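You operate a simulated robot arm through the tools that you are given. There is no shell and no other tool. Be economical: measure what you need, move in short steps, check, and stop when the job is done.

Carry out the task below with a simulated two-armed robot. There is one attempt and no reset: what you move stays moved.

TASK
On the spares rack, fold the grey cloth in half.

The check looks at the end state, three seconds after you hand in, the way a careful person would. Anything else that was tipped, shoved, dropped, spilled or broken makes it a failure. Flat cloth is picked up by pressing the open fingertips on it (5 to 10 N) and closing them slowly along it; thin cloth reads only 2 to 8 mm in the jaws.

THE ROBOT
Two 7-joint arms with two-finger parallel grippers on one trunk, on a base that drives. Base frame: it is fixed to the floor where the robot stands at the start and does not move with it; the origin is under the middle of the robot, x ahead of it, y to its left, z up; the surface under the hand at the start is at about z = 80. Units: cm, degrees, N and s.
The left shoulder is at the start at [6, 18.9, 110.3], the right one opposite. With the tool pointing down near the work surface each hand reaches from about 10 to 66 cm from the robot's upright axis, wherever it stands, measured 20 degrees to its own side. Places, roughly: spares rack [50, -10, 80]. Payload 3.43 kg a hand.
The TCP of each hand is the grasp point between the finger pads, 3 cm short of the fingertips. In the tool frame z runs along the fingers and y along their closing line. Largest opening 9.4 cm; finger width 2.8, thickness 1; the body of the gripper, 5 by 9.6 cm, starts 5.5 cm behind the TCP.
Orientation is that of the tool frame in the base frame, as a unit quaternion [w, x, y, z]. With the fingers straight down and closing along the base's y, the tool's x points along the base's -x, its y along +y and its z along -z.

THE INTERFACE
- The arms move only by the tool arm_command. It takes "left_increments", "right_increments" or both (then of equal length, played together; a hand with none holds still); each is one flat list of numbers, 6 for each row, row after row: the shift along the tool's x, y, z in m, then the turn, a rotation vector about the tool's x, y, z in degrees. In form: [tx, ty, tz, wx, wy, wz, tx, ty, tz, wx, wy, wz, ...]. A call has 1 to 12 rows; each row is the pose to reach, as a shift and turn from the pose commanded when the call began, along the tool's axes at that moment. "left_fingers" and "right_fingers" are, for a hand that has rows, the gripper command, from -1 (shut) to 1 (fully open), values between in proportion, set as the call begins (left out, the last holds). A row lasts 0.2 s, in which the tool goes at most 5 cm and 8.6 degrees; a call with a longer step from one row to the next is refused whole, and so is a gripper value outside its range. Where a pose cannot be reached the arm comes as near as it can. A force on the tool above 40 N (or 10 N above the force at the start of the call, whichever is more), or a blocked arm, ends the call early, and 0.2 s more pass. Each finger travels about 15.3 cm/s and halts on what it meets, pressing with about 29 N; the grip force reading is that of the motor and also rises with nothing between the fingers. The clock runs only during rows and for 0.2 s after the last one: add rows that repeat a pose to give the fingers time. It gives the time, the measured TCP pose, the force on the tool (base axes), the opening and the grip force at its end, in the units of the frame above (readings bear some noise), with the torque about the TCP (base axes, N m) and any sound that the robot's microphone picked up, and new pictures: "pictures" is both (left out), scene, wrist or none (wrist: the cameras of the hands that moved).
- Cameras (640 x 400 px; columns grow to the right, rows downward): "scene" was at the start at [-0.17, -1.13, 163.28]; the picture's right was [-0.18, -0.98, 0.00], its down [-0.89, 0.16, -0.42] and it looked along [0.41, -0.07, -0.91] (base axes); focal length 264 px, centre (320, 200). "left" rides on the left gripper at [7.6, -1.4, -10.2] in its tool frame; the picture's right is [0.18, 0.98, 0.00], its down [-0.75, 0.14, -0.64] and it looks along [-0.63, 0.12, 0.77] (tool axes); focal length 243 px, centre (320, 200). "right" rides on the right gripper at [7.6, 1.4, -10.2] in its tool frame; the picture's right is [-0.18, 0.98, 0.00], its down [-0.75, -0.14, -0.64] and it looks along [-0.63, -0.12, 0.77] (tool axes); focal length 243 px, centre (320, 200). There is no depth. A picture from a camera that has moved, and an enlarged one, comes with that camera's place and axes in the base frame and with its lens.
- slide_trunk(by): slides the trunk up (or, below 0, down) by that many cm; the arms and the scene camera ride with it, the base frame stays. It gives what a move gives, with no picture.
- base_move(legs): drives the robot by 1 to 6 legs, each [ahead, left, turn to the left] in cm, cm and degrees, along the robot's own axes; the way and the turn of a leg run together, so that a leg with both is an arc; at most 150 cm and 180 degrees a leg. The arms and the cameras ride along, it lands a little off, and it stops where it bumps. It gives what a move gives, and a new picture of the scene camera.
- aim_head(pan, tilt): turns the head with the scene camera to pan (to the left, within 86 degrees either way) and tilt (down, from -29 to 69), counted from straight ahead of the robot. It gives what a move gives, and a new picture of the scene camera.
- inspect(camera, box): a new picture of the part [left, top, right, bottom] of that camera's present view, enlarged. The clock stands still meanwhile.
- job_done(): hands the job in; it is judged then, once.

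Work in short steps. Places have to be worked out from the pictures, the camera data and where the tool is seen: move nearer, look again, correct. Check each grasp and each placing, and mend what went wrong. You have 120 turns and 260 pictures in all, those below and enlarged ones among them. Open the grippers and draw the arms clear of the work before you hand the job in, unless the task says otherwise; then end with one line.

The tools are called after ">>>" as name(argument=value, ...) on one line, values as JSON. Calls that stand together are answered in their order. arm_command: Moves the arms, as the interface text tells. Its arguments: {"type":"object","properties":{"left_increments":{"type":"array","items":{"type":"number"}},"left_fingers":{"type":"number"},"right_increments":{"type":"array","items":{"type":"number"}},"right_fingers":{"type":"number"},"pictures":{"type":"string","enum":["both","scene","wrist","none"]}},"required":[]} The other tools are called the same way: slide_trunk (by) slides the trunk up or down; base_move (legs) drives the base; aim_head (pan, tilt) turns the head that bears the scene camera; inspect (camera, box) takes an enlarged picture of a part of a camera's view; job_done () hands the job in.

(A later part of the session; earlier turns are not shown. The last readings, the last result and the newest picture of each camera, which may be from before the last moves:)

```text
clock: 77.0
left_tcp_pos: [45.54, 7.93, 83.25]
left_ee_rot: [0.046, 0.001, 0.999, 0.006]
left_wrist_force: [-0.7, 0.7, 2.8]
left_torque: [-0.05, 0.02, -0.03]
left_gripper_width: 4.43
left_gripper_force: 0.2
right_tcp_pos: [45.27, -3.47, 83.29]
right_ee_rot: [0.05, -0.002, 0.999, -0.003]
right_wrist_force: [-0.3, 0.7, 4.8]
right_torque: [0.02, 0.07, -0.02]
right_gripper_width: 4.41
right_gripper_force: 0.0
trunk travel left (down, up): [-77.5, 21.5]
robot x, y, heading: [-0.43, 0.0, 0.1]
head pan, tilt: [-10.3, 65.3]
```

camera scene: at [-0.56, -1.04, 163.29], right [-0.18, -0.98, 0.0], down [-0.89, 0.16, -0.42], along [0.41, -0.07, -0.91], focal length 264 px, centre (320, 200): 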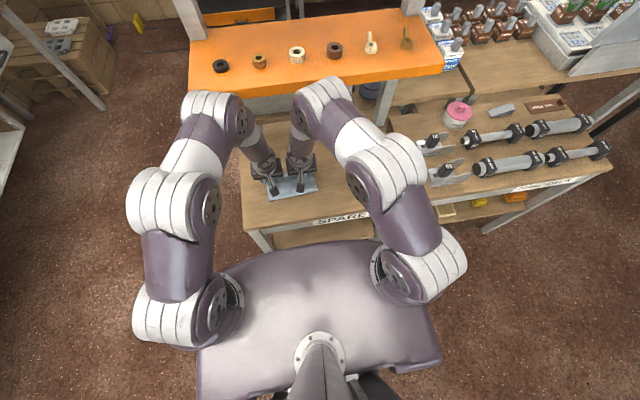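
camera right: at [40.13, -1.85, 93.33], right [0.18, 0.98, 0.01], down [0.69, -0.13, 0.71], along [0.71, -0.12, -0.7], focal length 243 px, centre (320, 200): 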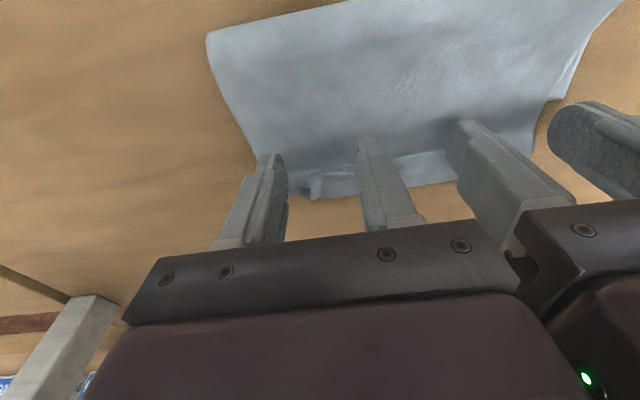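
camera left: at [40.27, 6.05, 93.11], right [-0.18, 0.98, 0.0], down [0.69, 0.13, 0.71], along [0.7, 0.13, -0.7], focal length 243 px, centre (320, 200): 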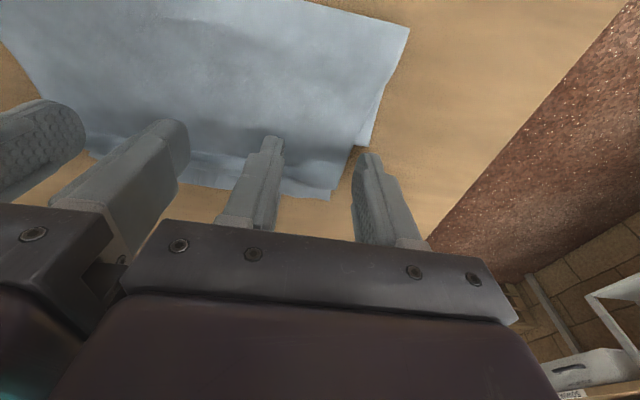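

Light contact of 3–5 N. I stroke back 4 cm.

>>> arm_command(left_increments=[0.0066, 0, -0.0007, 0, 0, 0, 0.0133, 0, -0.0013, 0, 0, 0, 0.02, 0, -0.002, 0, 0, 0, 0.0266, 0, -0.0026, 0, 0, 0, 0.0332, 0, -0.0032, 0, 0, 0, 0.0398, 0, -0.0038, 0, 0, 0], right_increments=[0.0066, 0, -0.0011, 0, 0, 0, 0.0133, 0, -0.0018, 0, 0, 0, 0.02, 0, -0.0025, 0, 0, 0, 0.0266, 0, -0.0031, 0, 0, 0, 0.0332, 0, -0.0037, 0, 0, 0, 0.0398, 0, -0.0043, 0, 0, 0], pictures="wrist")

>>> inspect(camera="scene", box=[240, 140, 352, 210])

```text
clock: 78.4
left_tcp_pos: [41.68, 7.82, 83.38]
left_ee_rot: [0.047, 0.0, 0.999, 0.006]
left_wrist_force: [1.5, -0.7, 5.4]
left_torque: [-0.1, -0.02, 0.04]
left_gripper_width: 4.39
left_gripper_force: 0.1
right_tcp_pos: [41.5, -3.65, 83.24]
right_ee_rot: [0.051, -0.003, 0.999, -0.002]
right_wrist_force: [1.1, 0.7, 4.2]
right_torque: [0.01, -0.03, 0.03]
right_gripper_width: 4.43
right_gripper_force: 0.1
trunk travel left (down, up): [-77.5, 21.5]
robot x, y, heading: [-0.36, -0.06, 0.4]
head pan, tilt: [-10.3, 65.3]
camera right: at [32.78, -2.15, 92.75], right [0.18, 0.98, 0.01], down [0.69, -0.13, 0.72], along [0.71, -0.12, -0.7], focal length 243 px, centre (320, 200)
camera left: at [33.04, 6.24, 92.7], right [-0.18, 0.98, 0.0], down [0.69, 0.13, 0.71], along [0.7, 0.13, -0.7], focal length 243 px, centre (320, 200)
```

right: 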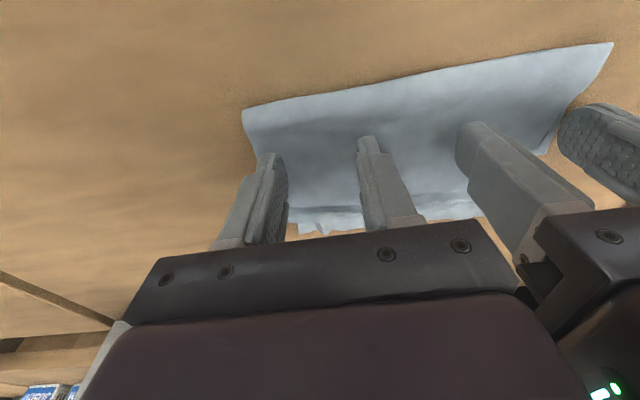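
left: 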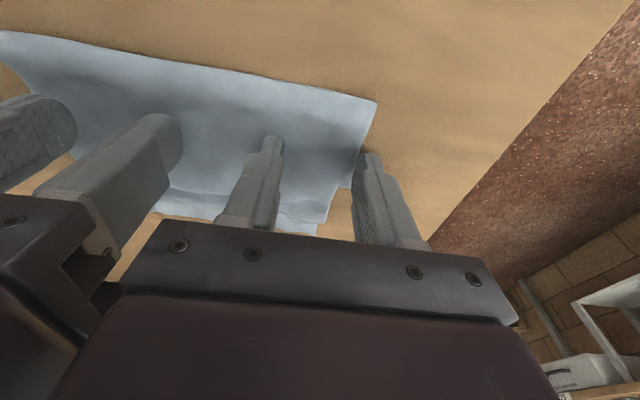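

```text
5.71 times, centred on (296, 175) of scene
camera zoom: at [-0.6, -1.04, 163.29], right [-0.18, -0.98, 0.0], down [-0.89, 0.16, -0.42], along [0.41, -0.07, -0.91], focal length 1509 px, centre (457, 343)
```

zoom: 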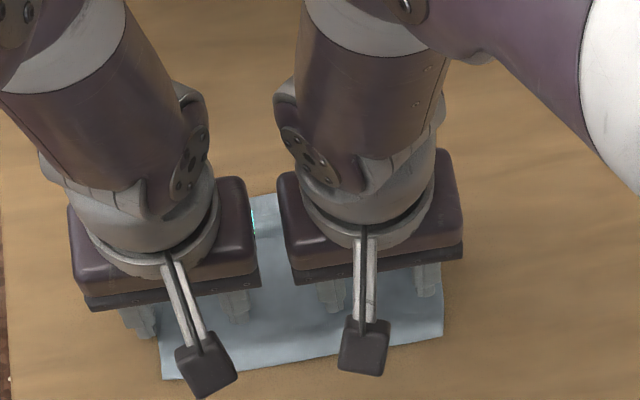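

>>> arm_command(left_increments=[0, 0, -0.02, 0, 0, 0, 0, 0.01, -0.05, 0, 0, 0, 0.01, 0.03, -0.08, 0, 0, 0, 0.02, 0.06, -0.1, 0, 0, 0, 0.02, 0.08, -0.12, 0, 0, 0, 0.02, 0.08, -0.12, 0, 0, 0], right_increments=[0, 0, -0.02, 0, 0, 0, 0, -0.01, -0.05, 0, 0, 0, 0.01, -0.03, -0.08, 0, 0, 0, 0.02, -0.06, -0.1, 0, 0, 0, 0.02, -0.08, -0.12, 0, 0, 0, 0.02, -0.08, -0.12, 0, 0, 0], pictures="none")

>>> inspect(camera="scene", box=[250, 155, 330, 205])

>>> inspect(camera="left", box=[0, 0, 320, 200])

```text
clock: 79.8
left_tcp_pos: [38.35, 15.65, 95.13]
left_ee_rot: [0.047, 0.001, 0.999, 0.007]
left_wrist_force: [0.5, 0.0, 0.3]
left_torque: [-0.01, -0.03, -0.01]
left_gripper_width: 4.43
left_gripper_force: 0.0
right_tcp_pos: [38.16, -11.43, 95.14]
right_ee_rot: [0.049, -0.003, 0.999, -0.004]
right_wrist_force: [0.2, -0.1, 0.2]
right_torque: [0.02, -0.02, 0.0]
right_gripper_width: 4.44
right_gripper_force: 0.1
trunk travel left (down, up): [-77.5, 21.5]
robot x, y, heading: [-0.22, 0.16, 0.5]
head pan, tilt: [-10.3, 65.3]
```

```text
8.00 times, centred on (290, 180) of scene
camera zoom: at [-0.46, -1.03, 163.28], right [-0.18, -0.98, 0.0], down [-0.89, 0.16, -0.42], along [0.41, -0.07, -0.91], focal length 2112 px, centre (560, 360)
```

zoom: 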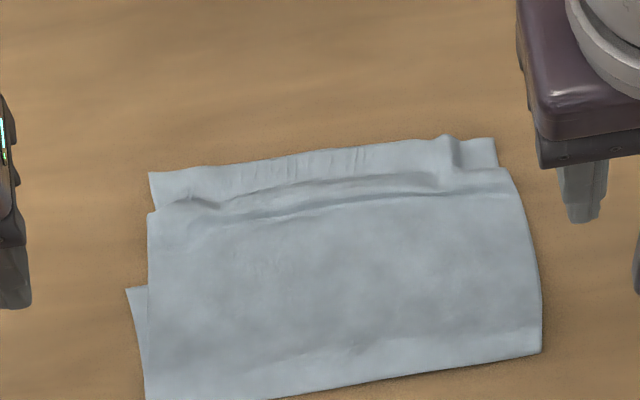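

```text
2.00 times, centred on (160, 100) of left
camera zoom: at [29.79, 14.05, 104.55], right [-0.18, 0.98, 0.0], down [0.69, 0.13, 0.71], along [0.7, 0.13, -0.7], focal length 485 px, centre (640, 400)
```

zoom: 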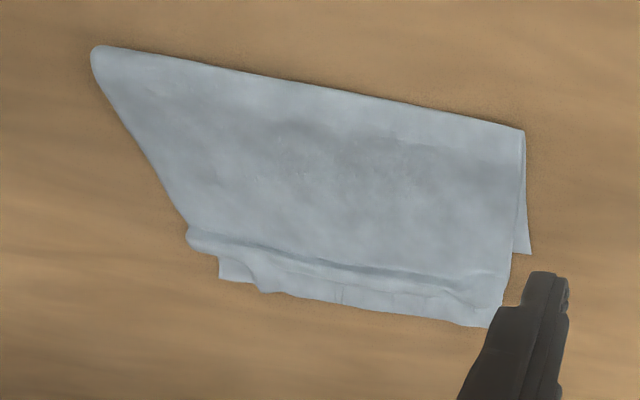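

That stroke moved the whole cloth about 4 cm (bottom edge 43.9, crease 37.9, hem 49) and the pleat stayed near x≈46.5. I'll turn the hands 90° to close along x: opening closed tips on the pleat will spread it, and a small pinch at the very hem then avoids gathers.

>>> arm_command(left_increments=[-0.0066, -0.008, 0.0089, 0, 0, 8.18, -0.0132, -0.0161, 0.0179, 0, 0, 16.36, -0.0198, -0.0241, 0.0268, 0, 0, 24.55, -0.0264, -0.0322, 0.0357, 0, 0, 32.73, -0.033, -0.0402, 0.0446, 0, 0, 40.91, -0.0395, -0.0483, 0.0536, 0, 0, 49.09, -0.0461, -0.0563, 0.0625, 0, 0, 57.27, -0.0527, -0.0644, 0.0714, 0, 0, 65.45, -0.0593, -0.0724, 0.0803, 0, 0, 73.64, -0.0659, -0.0805, 0.0893, 0, 0, 81.82, -0.0725, -0.0885, 0.0982, 0, 0, 90, -0.0725, -0.0885, 0.0982, 0, 0, 90], right_increments=[-0.0063, 0.0075, 0.0089, 0, 0, -8.18, -0.0127, 0.0149, 0.0179, 0, 0, -16.36, -0.019, 0.0224, 0.0268, 0, 0, -24.55, -0.0253, 0.0298, 0.0357, 0, 0, -32.73, -0.0316, 0.0373, 0.0447, 0, 0, -40.91, -0.038, 0.0447, 0.0536, 0, 0, -49.09, -0.0443, 0.0522, 0.0626, 0, 0, -57.27, -0.0506, 0.0596, 0.0715, 0, 0, -65.45, -0.0569, 0.0671, 0.0804, 0, 0, -73.64, -0.0633, 0.0745, 0.0894, 0, 0, -81.82, -0.0696, 0.082, 0.0983, 0, 0, -90, -0.0696, 0.082, 0.0983, 0, 0, -90], left_fingers=-1, right_fingers=-1, pictures="wrist")

```text
clock: 82.4
left_tcp_pos: [46.53, 7.04, 85.85]
left_ee_rot: [0.029, 0.707, 0.706, 0.037]
left_wrist_force: [0.4, 0.0, 0.2]
left_torque: [0.01, 0.0, -0.05]
left_gripper_width: 0.0
left_gripper_force: 29.0
right_tcp_pos: [46.07, -3.32, 85.8]
right_ee_rot: [-0.033, 0.709, -0.704, 0.037]
right_wrist_force: [-0.3, -0.3, -0.4]
right_torque: [0.01, 0.0, 0.0]
right_gripper_width: 0.01
right_gripper_force: 28.7
trunk travel left (down, up): [-77.5, 21.5]
robot x, y, heading: [-0.5, 0.2, 0.4]
head pan, tilt: [-10.3, 65.3]
camera right: at [43.73, -10.88, 96.07], right [-0.98, 0.18, -0.1], down [0.07, 0.76, 0.65], along [0.19, 0.63, -0.76], focal length 243 px, centre (320, 200)
camera left: at [44.14, 14.41, 96.0], right [0.98, 0.18, 0.09], down [0.08, -0.76, 0.64], along [0.19, -0.62, -0.76], focal length 243 px, centre (320, 200)
```

right: 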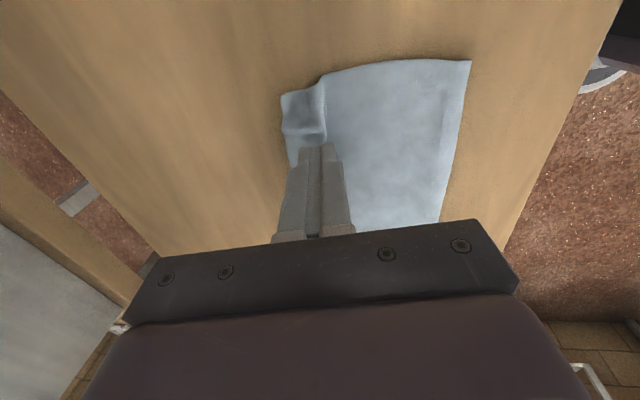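
left: 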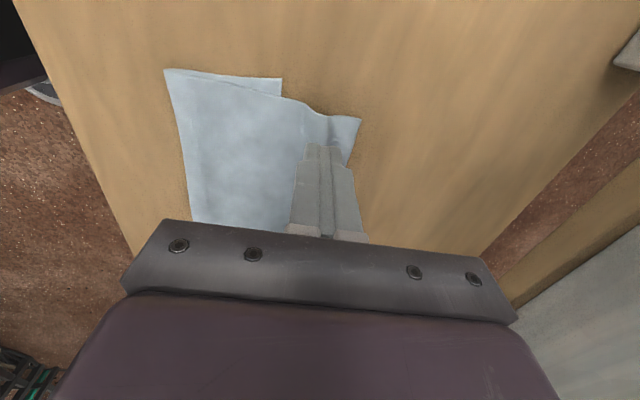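

The closed tips are right over the pleat. I lower to light contact.

>>> arm_command(left_increments=[0, -0.001, 0.01, 0, 0, 0, 0, -0.002, 0.02, 0, 0, 0, 0, -0.0023, 0.0247, 0, 0, 0, 0, -0.0023, 0.0247, 0, 0, 0], right_increments=[0, 0.001, 0.01, 0, 0, 0, 0, 0.002, 0.02, 0, 0, 0, 0, 0.0023, 0.0242, 0, 0, 0, 0, 0.0023, 0.0242, 0, 0, 0], pictures="none")

```text
clock: 83.4
left_tcp_pos: [46.51, 6.98, 83.42]
left_ee_rot: [0.028, 0.706, 0.706, 0.037]
left_wrist_force: [0.1, -0.4, 0.0]
left_torque: [-0.02, 0.01, -0.02]
left_gripper_width: 0.0
left_gripper_force: 29.2
right_tcp_pos: [46.1, -3.31, 83.47]
right_ee_rot: [-0.033, 0.707, -0.705, 0.037]
right_wrist_force: [-0.4, 0.7, 0.2]
right_torque: [0.05, -0.02, 0.01]
right_gripper_width: 0.01
right_gripper_force: 28.9
trunk travel left (down, up): [-77.5, 21.5]
robot x, y, heading: [-0.39, 0.19, 0.3]
head pan, tilt: [-10.3, 65.3]
```

>>> arm_command(left_increments=[0, 0, 0.001, 0, 0, 0, 0, 0, 0.0018, 0, 0, 0, 0, 0, 0.0018, 0, 0, 0], right_increments=[0, 0, 0.001, 0, 0, 0, 0, 0, 0.0018, 0, 0, 0, 0, 0, 0.0018, 0, 0, 0], pictures="none")

```text
clock: 84.2
left_tcp_pos: [46.69, 7.07, 83.25]
left_ee_rot: [0.027, 0.708, 0.705, 0.038]
left_wrist_force: [0.1, 0.1, -0.6]
left_torque: [0.01, 0.01, 0.0]
left_gripper_width: 0.0
left_gripper_force: 28.9
right_tcp_pos: [46.12, -3.36, 83.37]
right_ee_rot: [-0.033, 0.708, -0.704, 0.037]
right_wrist_force: [-0.6, -0.6, -0.5]
right_torque: [0.0, 0.02, 0.0]
right_gripper_width: 0.0
right_gripper_force: 29.1
trunk travel left (down, up): [-77.5, 21.5]
robot x, y, heading: [-0.46, 0.14, 0.4]
head pan, tilt: [-10.3, 65.3]
```

No contact yet; I go down 2 mm more.

>>> arm_command(left_increments=[0, 0, 0.001, 0, 0, 0, 0, 0, 0.0018, 0, 0, 0, 0, 0, 0.0018, 0, 0, 0], right_increments=[0, 0, 0.001, 0, 0, 0, 0, 0, 0.0018, 0, 0, 0, 0, 0, 0.0018, 0, 0, 0], pictures="none")

```text
clock: 85.0
left_tcp_pos: [46.56, 6.9, 83.25]
left_ee_rot: [0.029, 0.706, 0.706, 0.038]
left_wrist_force: [-1.2, 0.2, 10.3]
left_torque: [-0.02, 0.11, 0.01]
left_gripper_width: 0.0
left_gripper_force: 29.0
right_tcp_pos: [46.11, -3.31, 83.16]
right_ee_rot: [-0.033, 0.708, -0.704, 0.038]
right_wrist_force: [-0.6, 0.4, 4.4]
right_torque: [0.0, -0.01, 0.02]
right_gripper_width: 0.0
right_gripper_force: 29.2
trunk travel left (down, up): [-77.5, 21.5]
robot x, y, heading: [-0.49, -0.07, 0.2]
head pan, tilt: [-10.3, 65.3]
```

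Contact is good at 10 N and 4 N. I open the fingers gradually to spread the pleat along x.

>>> arm_command(left_increments=[0, 0, -0.0002, 0, 0, 0, 0, 0, -0.0002, 0, 0, 0], right_increments=[0, 0, 0.0001, 0, 0, 0, 0, 0, 0.0001, 0, 0, 0], left_fingers=-0.6, right_fingers=-0.6, pictures="none")

>>> arm_command(left_increments=[0, 0, 0, 0, 0, 0, 0, 0, 0, 0, 0, 0], right_increments=[0, 0, 0, 0, 0, 0, 0, 0, 0, 0, 0, 0], left_fingers=-0.15, right_fingers=-0.15, pictures="wrist")

```text
clock: 85.6
left_tcp_pos: [46.6, 7.03, 83.41]
left_ee_rot: [0.029, 0.706, 0.706, 0.038]
left_wrist_force: [4.4, -1.0, 14.3]
left_torque: [-0.03, 0.08, 0.02]
left_gripper_width: 1.52
left_gripper_force: 0.2
right_tcp_pos: [46.05, -3.24, 83.32]
right_ee_rot: [-0.035, 0.708, -0.704, 0.039]
right_wrist_force: [4.6, 0.9, 21.7]
right_torque: [0.04, 0.14, 0.0]
right_gripper_width: 1.55
right_gripper_force: 0.1
trunk travel left (down, up): [-77.5, 21.5]
robot x, y, heading: [-0.09, -0.46, 0.1]
head pan, tilt: [-10.3, 65.3]
```

```text
clock: 86.2
left_tcp_pos: [46.64, 7.11, 83.44]
left_ee_rot: [0.031, 0.707, 0.706, 0.039]
left_wrist_force: [8.4, -3.3, 25.7]
left_torque: [-0.08, 0.38, 0.05]
left_gripper_width: 3.43
left_gripper_force: 0.1
right_tcp_pos: [46.23, -3.19, 83.42]
right_ee_rot: [-0.037, 0.708, -0.704, 0.04]
right_wrist_force: [10.7, 2.2, 33.2]
right_torque: [0.07, 0.36, -0.05]
right_gripper_width: 3.21
right_gripper_force: 0.0
trunk travel left (down, up): [-77.5, 21.5]
robot x, y, heading: [-0.56, -0.16, 0.2]
head pan, tilt: [-10.3, 65.3]
camera right: at [43.7, -10.82, 93.45], right [-0.98, 0.18, -0.11], down [0.07, 0.76, 0.65], along [0.2, 0.63, -0.75], focal length 243 px, centre (320, 200)
camera left: at [44.16, 14.52, 93.43], right [0.98, 0.18, 0.1], down [0.08, -0.76, 0.64], along [0.19, -0.62, -0.76], focal length 243 px, centre (320, 200)
```

right: 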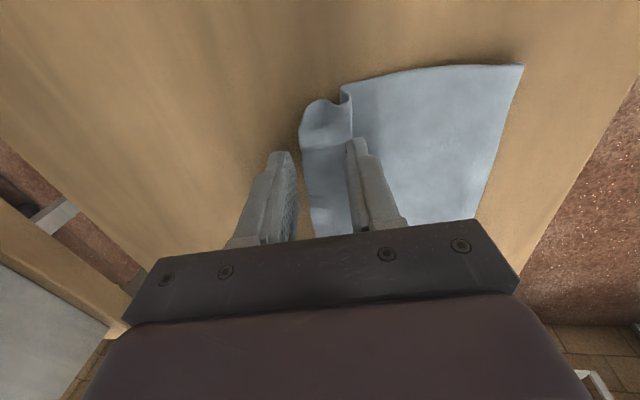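
left: 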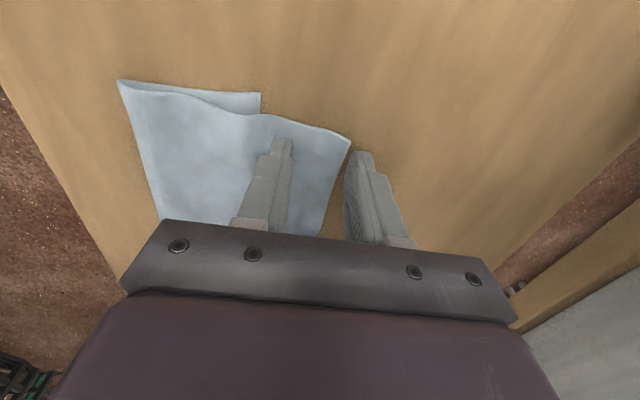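

The pleat is spread and the hem lies flat between the fingers. I lift 2 cm to relieve the force and zoom in on the hem.

>>> arm_command(left_increments=[0, 0, -0.01, 0, 0, 0, 0, 0.001, -0.02, 0, 0, 0, 0, 0.001, -0.02, 0, 0, 0], right_increments=[0, 0, -0.01, 0, 0, 0, 0, -0.001, -0.02, 0, 0, 0, 0, -0.001, -0.02, 0, 0, 0], pictures="none")

>>> inspect(camera="left", box=[100, 50, 420, 250])

>>> inspect(camera="right", box=[220, 50, 540, 250])

```text
clock: 87.0
left_tcp_pos: [46.59, 7.11, 85.05]
left_ee_rot: [0.027, 0.706, 0.706, 0.037]
left_wrist_force: [0.4, -0.2, -0.2]
left_torque: [0.02, 0.0, 0.02]
left_gripper_width: 4.01
left_gripper_force: 0.0
right_tcp_pos: [45.98, -3.31, 85.03]
right_ee_rot: [-0.032, 0.708, -0.705, 0.037]
right_wrist_force: [0.4, 0.3, -0.3]
right_torque: [0.0, 0.01, -0.02]
right_gripper_width: 4.02
right_gripper_force: 0.1
trunk travel left (down, up): [-77.5, 21.5]
robot x, y, heading: [-0.25, 0.09, 0.1]
head pan, tilt: [-10.3, 65.3]
```

```text
2.00 times, centred on (260, 150) of left
camera zoom: at [44.15, 14.57, 95.14], right [0.98, 0.18, 0.09], down [0.08, -0.76, 0.64], along [0.19, -0.62, -0.76], focal length 485 px, centre (440, 300)
```

zoom: 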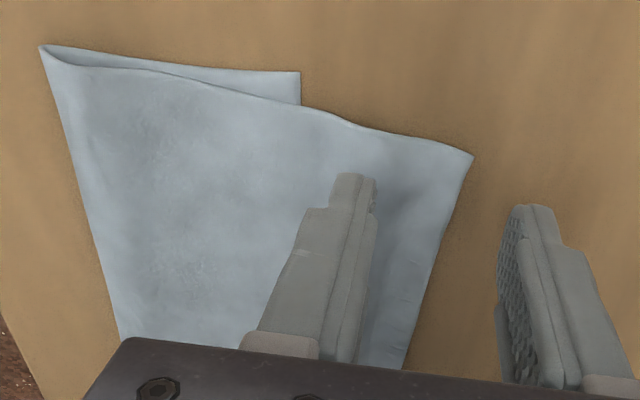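

```text
2.00 times, centred on (380, 150) of right
camera zoom: at [43.66, -10.9, 95.22], right [-0.98, 0.18, -0.1], down [0.07, 0.76, 0.65], along [0.19, 0.63, -0.76], focal length 485 px, centre (200, 300)
```

zoom: 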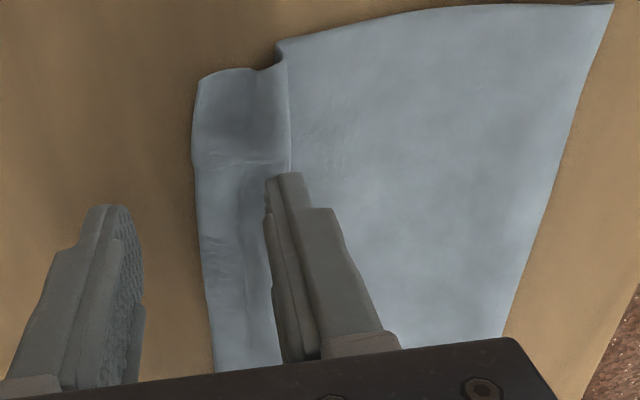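

The left half is flat now. On the right a small pleat remains near the corner, so with the right hand closed I press the hem strip there and pull it forward 2 cm.

>>> arm_command(right_increments=[0.01, 0.004, -0.003, 0, 0, 0, 0.019, 0.008, -0.003, 0, 0, 0, 0.019, 0.008, 0.0, 0, 0, 0, 0.019, 0.009, 0.01, 0, 0, 0, 0.019, 0.0097, 0.0185, 0, 0, 0, 0.019, 0.0097, 0.0187, 0, 0, 0], right_fingers=-1, pictures="wrist")

```text
clock: 88.4
left_tcp_pos: [46.63, 7.1, 85.03]
left_ee_rot: [0.028, 0.706, 0.707, 0.038]
left_wrist_force: [0.5, -0.1, 1.0]
left_torque: [0.0, -0.03, 0.01]
left_gripper_width: 4.0
left_gripper_force: 0.1
right_tcp_pos: [45.28, -5.23, 83.29]
right_ee_rot: [-0.033, 0.709, -0.704, 0.038]
right_wrist_force: [0.3, 0.5, 1.2]
right_torque: [0.01, 0.03, -0.05]
right_gripper_width: 0.0
right_gripper_force: 29.1
trunk travel left (down, up): [-77.5, 21.5]
robot x, y, heading: [-0.19, -0.0, 0.1]
head pan, tilt: [-10.3, 65.3]
camera right: at [42.92, -12.77, 93.34], right [-0.98, 0.18, -0.1], down [0.07, 0.76, 0.65], along [0.19, 0.63, -0.75], focal length 243 px, centre (320, 200)
```

right: 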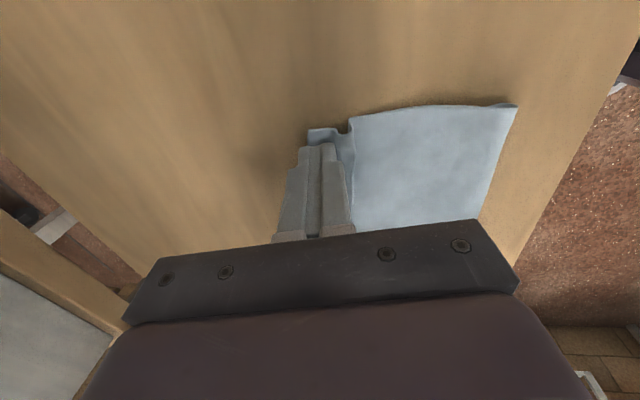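

>>> arm_command(right_increments=[0, 0, 0.0008, 0, 0, 0, 0.001, -0.005, 0.0013, 0, 0, 0, 0.002, -0.01, 0.0018, 0, 0, 0, 0.003, -0.015, 0.0023, 0, 0, 0, 0.004, -0.022, 0.003, 0, 0, 0, 0.004, -0.022, 0.003, 0, 0, 0], pictures="wrist")

```text
clock: 89.8
left_tcp_pos: [46.56, 7.0, 85.21]
left_ee_rot: [0.029, 0.706, 0.706, 0.038]
left_wrist_force: [-0.6, 0.5, -0.2]
left_torque: [0.0, 0.03, -0.03]
left_gripper_width: 3.99
left_gripper_force: 0.0
right_tcp_pos: [47.43, -5.58, 83.3]
right_ee_rot: [-0.033, 0.708, -0.704, 0.038]
right_wrist_force: [-3.3, 0.4, 12.5]
right_torque: [0.03, 0.19, -0.02]
right_gripper_width: 0.0
right_gripper_force: 28.9
trunk travel left (down, up): [-77.5, 21.5]
robot x, y, heading: [-0.58, 0.3, 0.2]
head pan, tilt: [-10.3, 65.3]
camera right: at [45.01, -13.05, 93.31], right [-0.98, 0.18, -0.1], down [0.07, 0.76, 0.65], along [0.19, 0.63, -0.75], focal length 243 px, centre (320, 200)
```

right: 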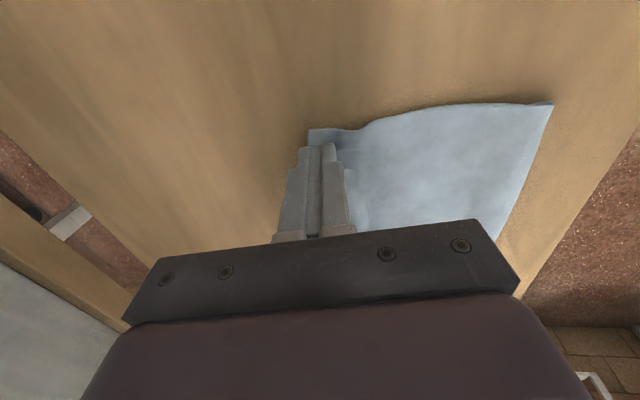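

The right pleat is pulled out. I lift the right hand and take fresh views for the hem positions.

>>> arm_command(right_increments=[0, 0, -0.01, 0, 0, 0, 0, 0, -0.025, 0, 0, 0, 0, 0, -0.025, 0, 0, 0], right_fingers=-0.7, pictures="none")

>>> inspect(camera="left", box=[100, 50, 420, 250])

>>> inspect(camera="right", box=[260, 60, 580, 260])

```text
clock: 90.6
left_tcp_pos: [46.69, 7.11, 85.07]
left_ee_rot: [0.027, 0.707, 0.706, 0.038]
left_wrist_force: [0.8, -0.3, 0.2]
left_torque: [0.0, 0.01, -0.01]
left_gripper_width: 4.03
left_gripper_force: 0.1
right_tcp_pos: [47.28, -5.38, 85.58]
right_ee_rot: [-0.032, 0.708, -0.704, 0.038]
right_wrist_force: [-0.6, 0.3, -0.8]
right_torque: [0.03, -0.01, -0.04]
right_gripper_width: 1.4
right_gripper_force: 0.1
trunk travel left (down, up): [-77.5, 21.5]
robot x, y, heading: [-0.08, -0.01, 0.4]
head pan, tilt: [-10.3, 65.3]
```

```text
2.00 times, centred on (260, 150) of left
camera zoom: at [44.21, 14.55, 95.17], right [0.98, 0.18, 0.09], down [0.08, -0.76, 0.64], along [0.19, -0.62, -0.76], focal length 485 px, centre (440, 300)
```

zoom: 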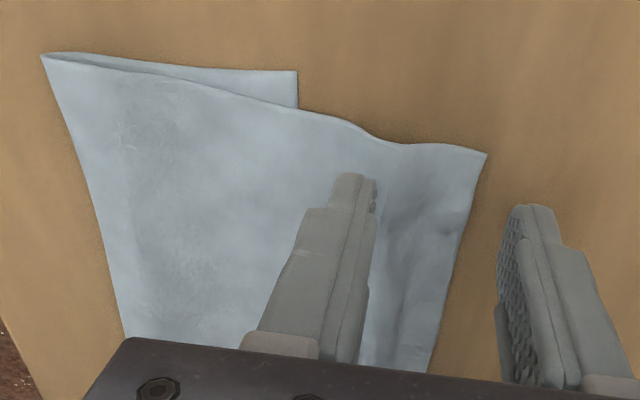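

```text
2.00 times, centred on (420, 160) of right
camera zoom: at [44.92, -13.07, 95.62], right [-0.98, 0.18, -0.1], down [0.07, 0.76, 0.65], along [0.19, 0.63, -0.76], focal length 485 px, centre (120, 280)
```

zoom: 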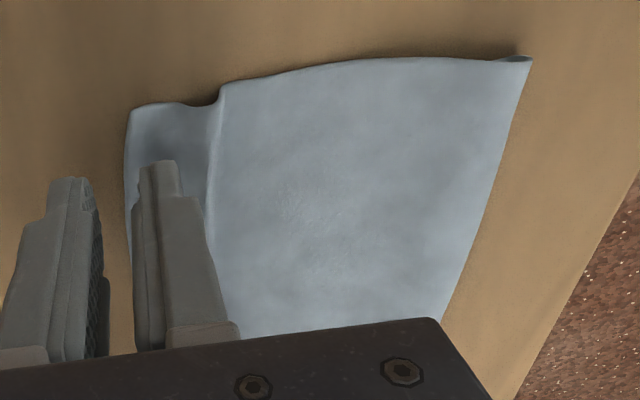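

Hem is at x≈48.3 (left, y 7) and 47.7 (right, y −4.8). I set each gripper, 1.4 cm open along x, just over the hem edge and lower.

>>> arm_command(left_increments=[0, 0.006, -0.002, 0, 0, 0, 0, 0.0129, -0.001, 0, 0, 0, 0, 0.012, 0.009, 0, 0, 0, 0, 0.0113, 0.0186, 0, 0, 0, 0, 0.0113, 0.0186, 0, 0, 0], right_increments=[-0.003, 0, -0.001, 0, 0, 0, -0.006, 0, 0, 0, 0, 0, -0.006, 0.001, 0.011, 0, 0, 0, -0.006, 0.0021, 0.0228, 0, 0, 0, -0.006, 0.0021, 0.0228, 0, 0, 0], left_fingers=-0.7, right_fingers=-0.7, pictures="wrist")

```text
clock: 91.8
left_tcp_pos: [47.68, 7.14, 83.47]
left_ee_rot: [0.028, 0.706, 0.706, 0.037]
left_wrist_force: [-0.8, -0.8, 0.3]
left_torque: [-0.02, 0.01, 0.01]
left_gripper_width: 1.41
left_gripper_force: 0.1
right_tcp_pos: [47.29, -4.85, 83.25]
right_ee_rot: [-0.033, 0.708, -0.704, 0.037]
right_wrist_force: [-0.8, 0.2, 9.2]
right_torque: [-0.02, 0.16, 0.02]
right_gripper_width: 1.36
right_gripper_force: 0.2
trunk travel left (down, up): [-77.5, 21.5]
robot x, y, heading: [-0.23, 0.4, 0.2]
head pan, tilt: [-10.3, 65.3]
camera right: at [44.91, -12.49, 93.39], right [-0.98, 0.18, -0.1], down [0.07, 0.76, 0.65], along [0.19, 0.63, -0.75], focal length 243 px, centre (320, 200)
camera left: at [45.48, 14.59, 93.54], right [0.98, 0.18, 0.09], down [0.08, -0.76, 0.64], along [0.19, -0.62, -0.76], focal length 243 px, centre (320, 200)
```

right: 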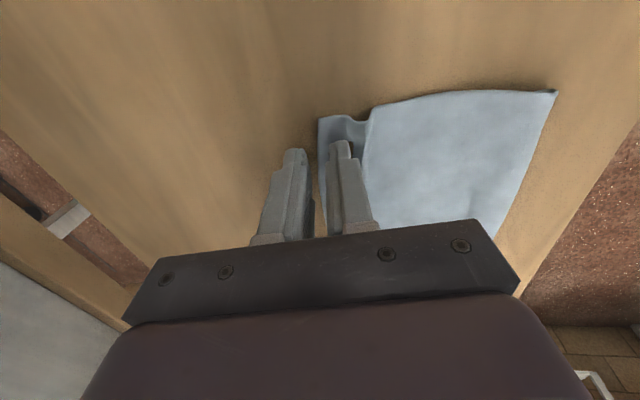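
left: 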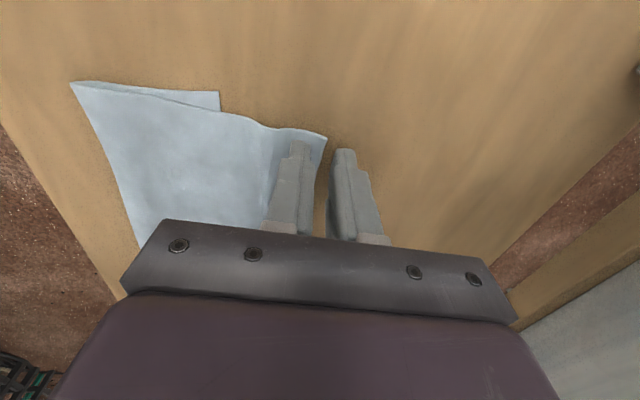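

Both straddle the hem. The left needs 3 mm more; then I close slowly.

>>> arm_command(left_increments=[0, 0, 0.0015, 0, 0, 0, 0, 0, 0.003, 0, 0, 0, 0, 0, 0.003, 0, 0, 0], right_increments=[0, 0, 0, 0, 0, 0, 0, 0, 0, 0, 0, 0, 0, 0, 0, 0, 0, 0], pictures="none")

>>> arm_command(left_increments=[0, 0, 0, 0, 0, 0], right_increments=[0, 0, 0, 0, 0, 0], left_fingers=-0.84, right_fingers=-0.84, pictures="none")

>>> arm_command(left_increments=[0, 0, 0, 0, 0, 0, 0, 0, 0, 0, 0, 0], right_increments=[0, 0, 0, 0, 0, 0, 0, 0, 0, 0, 0, 0], left_fingers=-1, right_fingers=-1, pictures="wrist")

```text
clock: 92.6
left_tcp_pos: [47.94, 7.04, 83.37]
left_ee_rot: [0.029, 0.706, 0.706, 0.036]
left_wrist_force: [-1.2, 2.5, 11.6]
left_torque: [0.05, 0.2, -0.05]
left_gripper_width: 1.45
left_gripper_force: 0.7
right_tcp_pos: [47.28, -4.84, 83.12]
right_ee_rot: [-0.034, 0.708, -0.704, 0.038]
right_wrist_force: [1.3, -0.9, 4.3]
right_torque: [-0.01, 0.04, 0.0]
right_gripper_width: 1.28
right_gripper_force: 0.0
trunk travel left (down, up): [-77.5, 21.5]
robot x, y, heading: [-0.26, 0.01, 0.0]
head pan, tilt: [-10.3, 65.3]
```

```text
clock: 93.0
left_tcp_pos: [48.0, 7.08, 83.25]
left_ee_rot: [0.03, 0.707, 0.706, 0.038]
left_wrist_force: [1.0, 0.5, 8.2]
left_torque: [0.01, 0.05, 0.02]
left_gripper_width: 0.67
left_gripper_force: 0.0
right_tcp_pos: [47.27, -4.89, 83.21]
right_ee_rot: [-0.033, 0.708, -0.704, 0.038]
right_wrist_force: [-0.9, 0.3, 6.5]
right_torque: [0.02, 0.11, 0.02]
right_gripper_width: 0.82
right_gripper_force: 0.7
trunk travel left (down, up): [-77.5, 21.5]
robot x, y, heading: [-0.28, -0.22, 0.2]
head pan, tilt: [-10.3, 65.3]
```

```text
clock: 93.6
left_tcp_pos: [47.85, 7.02, 83.23]
left_ee_rot: [0.029, 0.707, 0.706, 0.038]
left_wrist_force: [-2.4, 0.2, 8.9]
left_torque: [-0.03, 0.13, 0.01]
left_gripper_width: 0.0
left_gripper_force: 28.8
right_tcp_pos: [47.24, -4.91, 83.23]
right_ee_rot: [-0.033, 0.708, -0.704, 0.038]
right_wrist_force: [-0.6, 0.7, -0.6]
right_torque: [-0.04, 0.0, -0.02]
right_gripper_width: 0.02
right_gripper_force: 28.8
trunk travel left (down, up): [-77.5, 21.5]
robot x, y, heading: [-0.31, 0.2, -0.1]
head pan, tilt: [-10.3, 65.3]
camera right: at [44.82, -12.51, 93.36], right [-0.98, 0.18, -0.1], down [0.07, 0.76, 0.65], along [0.19, 0.63, -0.76], focal length 243 px, centre (320, 200)
camera left: at [45.46, 14.53, 93.28], right [0.98, 0.18, 0.09], down [0.08, -0.76, 0.64], along [0.19, -0.62, -0.76], focal length 243 px, centre (320, 200)
```

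right: 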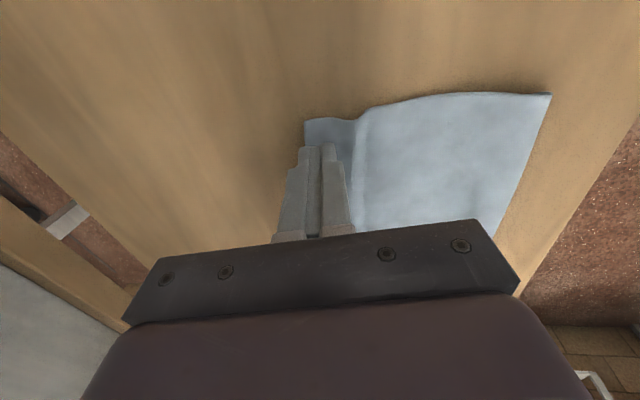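
left: 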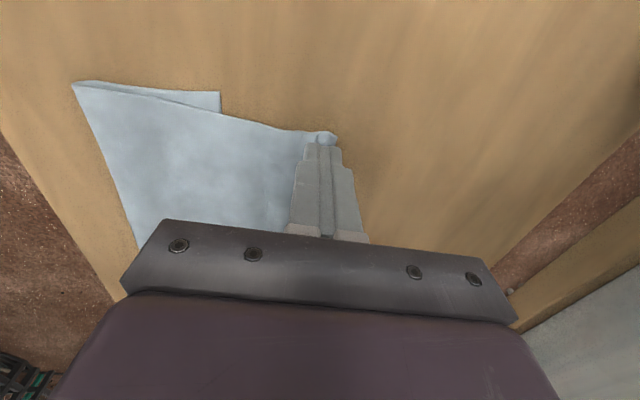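

Width 0: the pads slipped over the edge without catching it. I lift, open to 2.2 cm, shift 4 mm inward and lower again for a deeper pinch.

>>> arm_command(left_increments=[0, 0, -0.012, 0, 0, 0, 0, -0.004, -0.012, 0, 0, 0, 0, -0.004, -0.012, 0, 0, 0, 0, -0.004, -0.006, 0, 0, 0, 0, -0.004, -0.001, 0, 0, 0, 0, -0.004, -0.001, 0, 0, 0], right_increments=[0, 0, -0.012, 0, 0, 0, 0, 0.004, -0.012, 0, 0, 0, 0, 0.004, -0.012, 0, 0, 0, 0, 0.004, -0.006, 0, 0, 0, 0, 0.004, -0.001, 0, 0, 0, 0, 0.004, -0.001, 0, 0, 0], left_fingers=-0.53, right_fingers=-0.53, pictures="wrist")

```text
clock: 95.0
left_tcp_pos: [47.57, 7.01, 83.25]
left_ee_rot: [0.03, 0.707, 0.706, 0.039]
left_wrist_force: [-0.4, 0.0, 11.0]
left_torque: [-0.04, 0.2, -0.02]
left_gripper_width: 2.22
left_gripper_force: 0.0
right_tcp_pos: [46.84, -4.88, 83.39]
right_ee_rot: [-0.034, 0.708, -0.705, 0.039]
right_wrist_force: [-0.1, -1.4, 0.2]
right_torque: [-0.02, -0.01, -0.04]
right_gripper_width: 2.21
right_gripper_force: 0.2
trunk travel left (down, up): [-77.5, 21.5]
robot x, y, heading: [-0.28, 0.12, 0.4]
head pan, tilt: [-10.3, 65.3]
camera right: at [44.4, -12.53, 93.54], right [-0.98, 0.18, -0.1], down [0.07, 0.76, 0.65], along [0.19, 0.63, -0.76], focal length 243 px, centre (320, 200)
camera left: at [45.13, 14.53, 93.39], right [0.98, 0.18, 0.1], down [0.08, -0.76, 0.64], along [0.19, -0.62, -0.76], focal length 243 px, centre (320, 200)
```

right: 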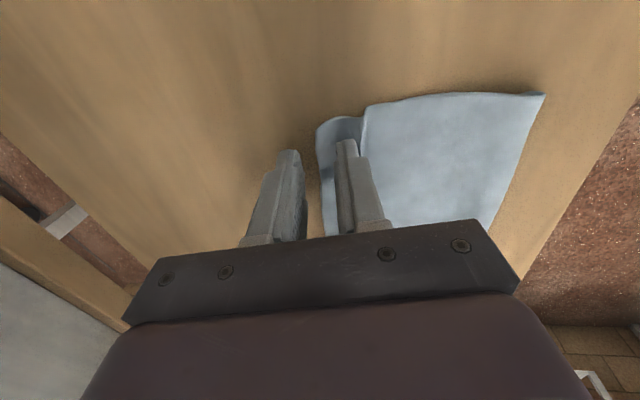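
left: 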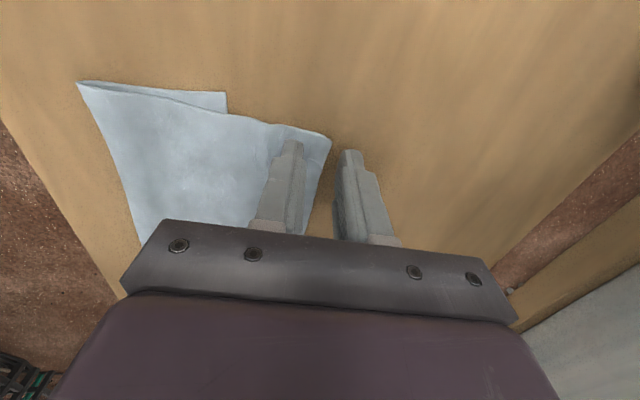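

I shift both 4 mm farther inward so the hem sits nearer the outer finger, pressing lightly.

>>> arm_command(left_increments=[0, 0, -0.004, 0, 0, 0, 0, -0.004, -0.004, 0, 0, 0, 0, -0.004, -0.0005, 0, 0, 0, 0, -0.004, -0.0005, 0, 0, 0], right_increments=[0, 0, -0.003, 0, 0, 0, 0, 0.004, -0.003, 0, 0, 0, 0, 0.004, 0.0018, 0, 0, 0, 0, 0.004, 0.0018, 0, 0, 0], pictures="none")

>>> arm_command(left_increments=[0, 0, 0, 0, 0, 0], right_increments=[0, 0, 0, 0, 0, 0], left_fingers=-0.7, right_fingers=-0.7, pictures="wrist")

```text
clock: 96.0
left_tcp_pos: [46.95, 7.05, 83.38]
left_ee_rot: [0.029, 0.707, 0.706, 0.039]
left_wrist_force: [-0.3, 4.9, 14.3]
left_torque: [0.07, 0.28, -0.12]
left_gripper_width: 2.19
left_gripper_force: 0.0
right_tcp_pos: [46.45, -5.0, 83.38]
right_ee_rot: [-0.034, 0.708, -0.704, 0.039]
right_wrist_force: [-1.9, -2.3, 10.9]
right_torque: [0.04, 0.24, 0.07]
right_gripper_width: 2.2
right_gripper_force: 0.0
trunk travel left (down, up): [-77.5, 21.5]
robot x, y, heading: [-0.44, 0.27, 0.4]
head pan, tilt: [-10.3, 65.3]
```

```text
clock: 96.4
left_tcp_pos: [47.1, 7.03, 83.26]
left_ee_rot: [0.03, 0.706, 0.706, 0.039]
left_wrist_force: [1.9, -0.8, 9.8]
left_torque: [-0.05, 0.07, -0.01]
left_gripper_width: 1.26
left_gripper_force: 0.1
right_tcp_pos: [46.28, -4.95, 83.33]
right_ee_rot: [-0.034, 0.708, -0.704, 0.039]
right_wrist_force: [-3.9, 1.5, 13.8]
right_torque: [0.13, 0.34, 0.01]
right_gripper_width: 1.56
right_gripper_force: 1.0
trunk travel left (down, up): [-77.5, 21.5]
robot x, y, heading: [-0.49, 0.33, 0.1]
head pan, tilt: [-10.3, 65.3]
camera right: at [43.9, -12.54, 93.4], right [-0.98, 0.18, -0.1], down [0.07, 0.76, 0.65], along [0.19, 0.63, -0.75], focal length 243 px, centre (320, 200)
camera left: at [44.57, 14.48, 93.34], right [0.98, 0.18, 0.1], down [0.08, -0.76, 0.64], along [0.19, -0.62, -0.76], focal length 243 px, centre (320, 200)
```

right: 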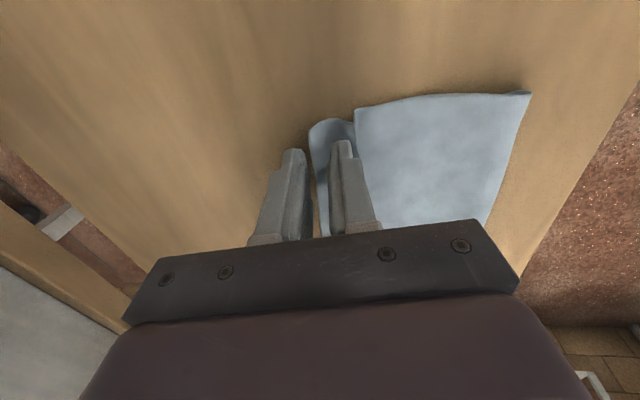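
left: 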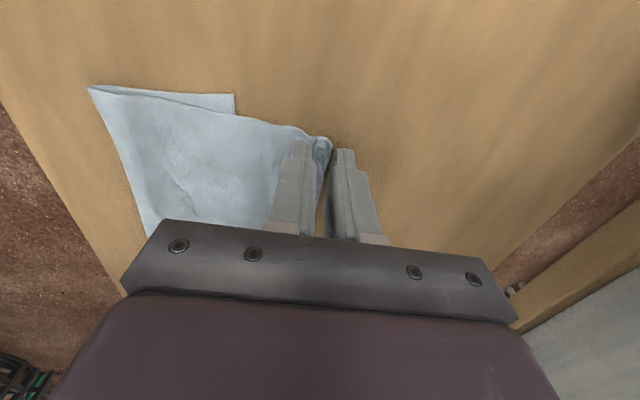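

The hem is curling up between the pads on both sides. I close fully.

>>> arm_command(left_increments=[0, 0, 0, 0, 0, 0], right_increments=[0, 0, -0.0003, 0, 0, 0], left_fingers=-0.84, right_fingers=-0.84, pictures="none")

>>> arm_command(left_increments=[0, 0, 0, 0, 0, 0, 0, 0, 0, 0, 0, 0], right_increments=[0, 0, 0, 0, 0, 0, 0, 0, 0, 0, 0, 0], left_fingers=-1, right_fingers=-1, pictures="wrist")

```text
clock: 96.8
left_tcp_pos: [47.0, 6.92, 83.2]
left_ee_rot: [0.03, 0.706, 0.706, 0.038]
left_wrist_force: [0.5, 0.2, 17.1]
left_torque: [-0.07, 0.18, 0.0]
left_gripper_width: 0.68
left_gripper_force: 0.1
right_tcp_pos: [46.41, -5.01, 83.27]
right_ee_rot: [-0.034, 0.708, -0.704, 0.039]
right_wrist_force: [1.2, 1.5, 4.9]
right_torque: [0.0, -0.03, -0.03]
right_gripper_width: 0.65
right_gripper_force: 0.0
trunk travel left (down, up): [-77.5, 21.5]
robot x, y, heading: [-0.85, 0.17, -0.1]
head pan, tilt: [-10.3, 65.3]
```

```text
clock: 97.4
left_tcp_pos: [46.98, 7.1, 83.31]
left_ee_rot: [0.028, 0.707, 0.706, 0.038]
left_wrist_force: [-4.8, 1.4, 18.2]
left_torque: [-0.03, 0.28, 0.0]
left_gripper_width: 0.18
left_gripper_force: 29.3
right_tcp_pos: [46.54, -4.93, 83.22]
right_ee_rot: [-0.033, 0.708, -0.704, 0.039]
right_wrist_force: [0.9, 1.1, 1.7]
right_torque: [0.0, -0.01, -0.01]
right_gripper_width: 0.19
right_gripper_force: 28.5
trunk travel left (down, up): [-77.5, 21.5]
robot x, y, heading: [-0.04, -0.09, 0.5]
head pan, tilt: [-10.3, 65.3]
camera right: at [43.92, -12.58, 93.35], right [-0.98, 0.18, -0.1], down [0.07, 0.76, 0.65], along [0.19, 0.63, -0.76], focal length 243 px, centre (320, 200)
camera left: at [44.53, 14.51, 93.29], right [0.98, 0.18, 0.1], down [0.08, -0.76, 0.64], along [0.19, -0.62, -0.76], focal length 243 px, centre (320, 200)
```

right: 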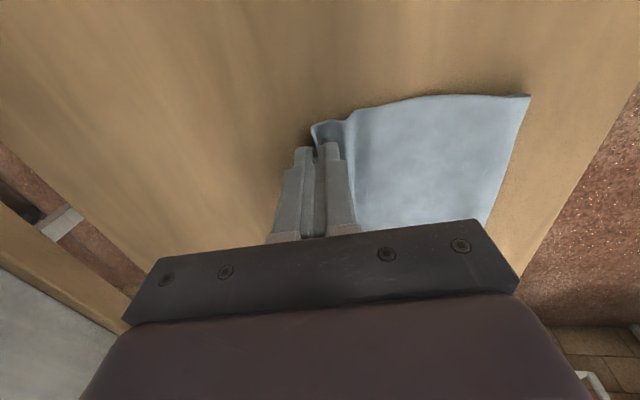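
left: 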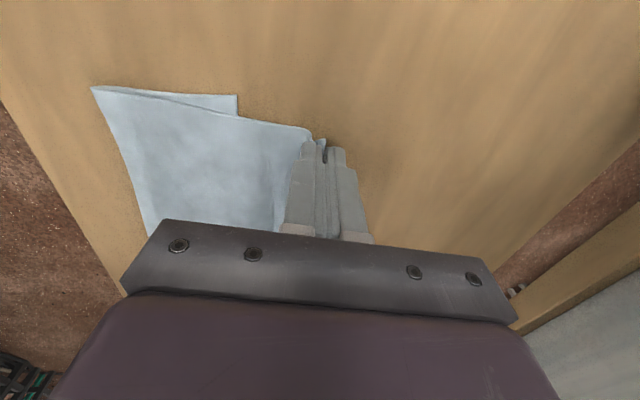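

Both hold the hem (1.8–1.9 mm). With the bottom edge at x≈42.4, the crease must be at about 33. I lift the hem up and back over to x≈30.5, inside the free length.

>>> arm_command(left_increments=[0, -0.005, -0.016, 0, 0, 0, 0, -0.0121, -0.0313, 0, 0, 0, 0, -0.0346, -0.0585, 0, 0, 0, 0, -0.0629, -0.0782, 0, 0, 0, 0, -0.0922, -0.087, 0, 0, 0, 0, -0.1221, -0.0888, 0, 0, 0, 0, -0.1508, -0.0825, 0, 0, 0, 0, -0.161, -0.0704, 0, 0, 0, 0, -0.161, -0.0704, 0, 0, 0], right_increments=[0, 0.005, -0.016, 0, 0, 0, 0, 0.0121, -0.0313, 0, 0, 0, 0, 0.0346, -0.0585, 0, 0, 0, 0, 0.0629, -0.0782, 0, 0, 0, 0, 0.0922, -0.087, 0, 0, 0, 0, 0.1221, -0.0888, 0, 0, 0, 0, 0.1508, -0.0825, 0, 0, 0, 0, 0.161, -0.0704, 0, 0, 0, 0, 0.161, -0.0704, 0, 0, 0])

>>> inspect(camera="scene", box=[230, 150, 358, 230])

```text
clock: 99.4
left_tcp_pos: [30.31, 7.0, 88.83]
left_ee_rot: [0.028, 0.707, 0.706, 0.037]
left_wrist_force: [0.2, -0.5, 0.1]
left_torque: [-0.01, 0.0, 0.02]
left_gripper_width: 0.18
left_gripper_force: 28.5
right_tcp_pos: [29.66, -5.1, 88.76]
right_ee_rot: [-0.033, 0.709, -0.704, 0.038]
right_wrist_force: [-0.1, 0.2, -0.2]
right_torque: [0.02, 0.01, 0.02]
right_gripper_width: 0.18
right_gripper_force: 29.0
trunk travel left (down, up): [-77.5, 21.5]
robot x, y, heading: [-0.15, 0.46, 0.2]
head pan, tilt: [-10.3, 65.3]
camera scene: at [-0.54, -1.03, 163.28], right [-0.18, -0.98, 0.0], down [-0.89, 0.16, -0.42], along [0.41, -0.07, -0.91], focal length 264 px, centre (320, 200)
camera right: at [27.27, -12.69, 98.84], right [-0.98, 0.18, -0.1], down [0.07, 0.76, 0.65], along [0.19, 0.63, -0.76], focal length 243 px, centre (320, 200)
camera left: at [27.9, 14.47, 98.88], right [0.98, 0.18, 0.09], down [0.08, -0.76, 0.64], along [0.19, -0.62, -0.76], focal length 243 px, centre (320, 200)
```

scene: 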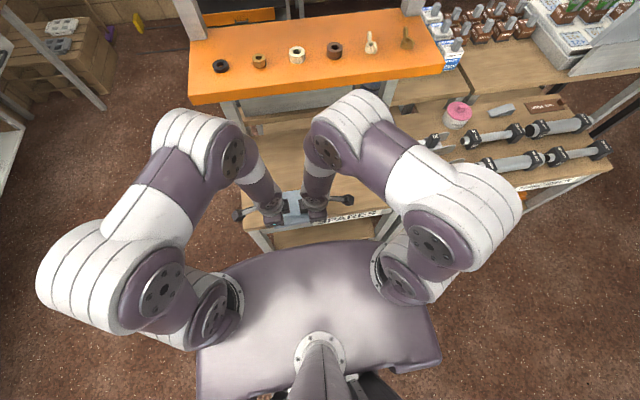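
right: 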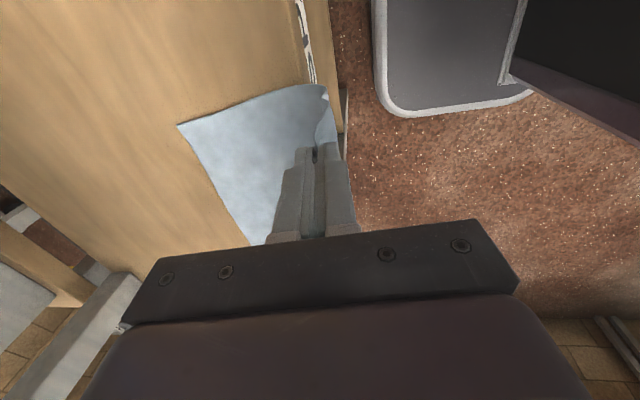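
left: 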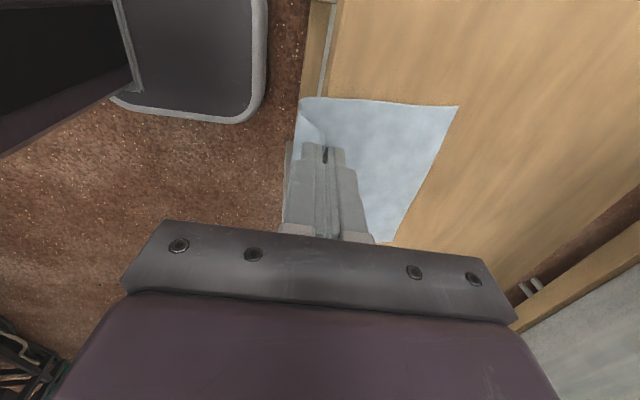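

```text
5.00 times, centred on (294, 190) of scene
camera zoom: at [-0.54, -1.03, 163.28], right [-0.18, -0.98, 0.0], down [-0.89, 0.16, -0.42], along [0.41, -0.07, -0.91], focal length 1320 px, centre (450, 250)
```

zoom: 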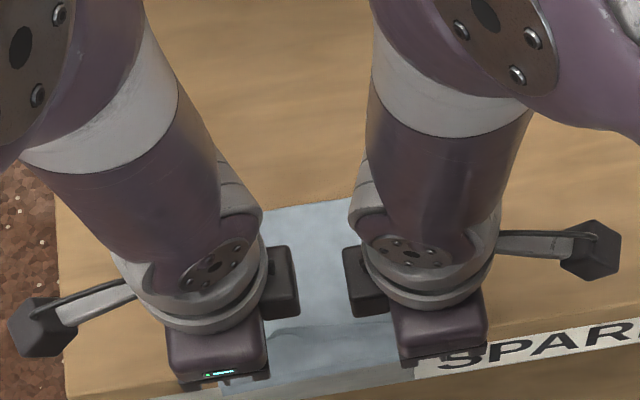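

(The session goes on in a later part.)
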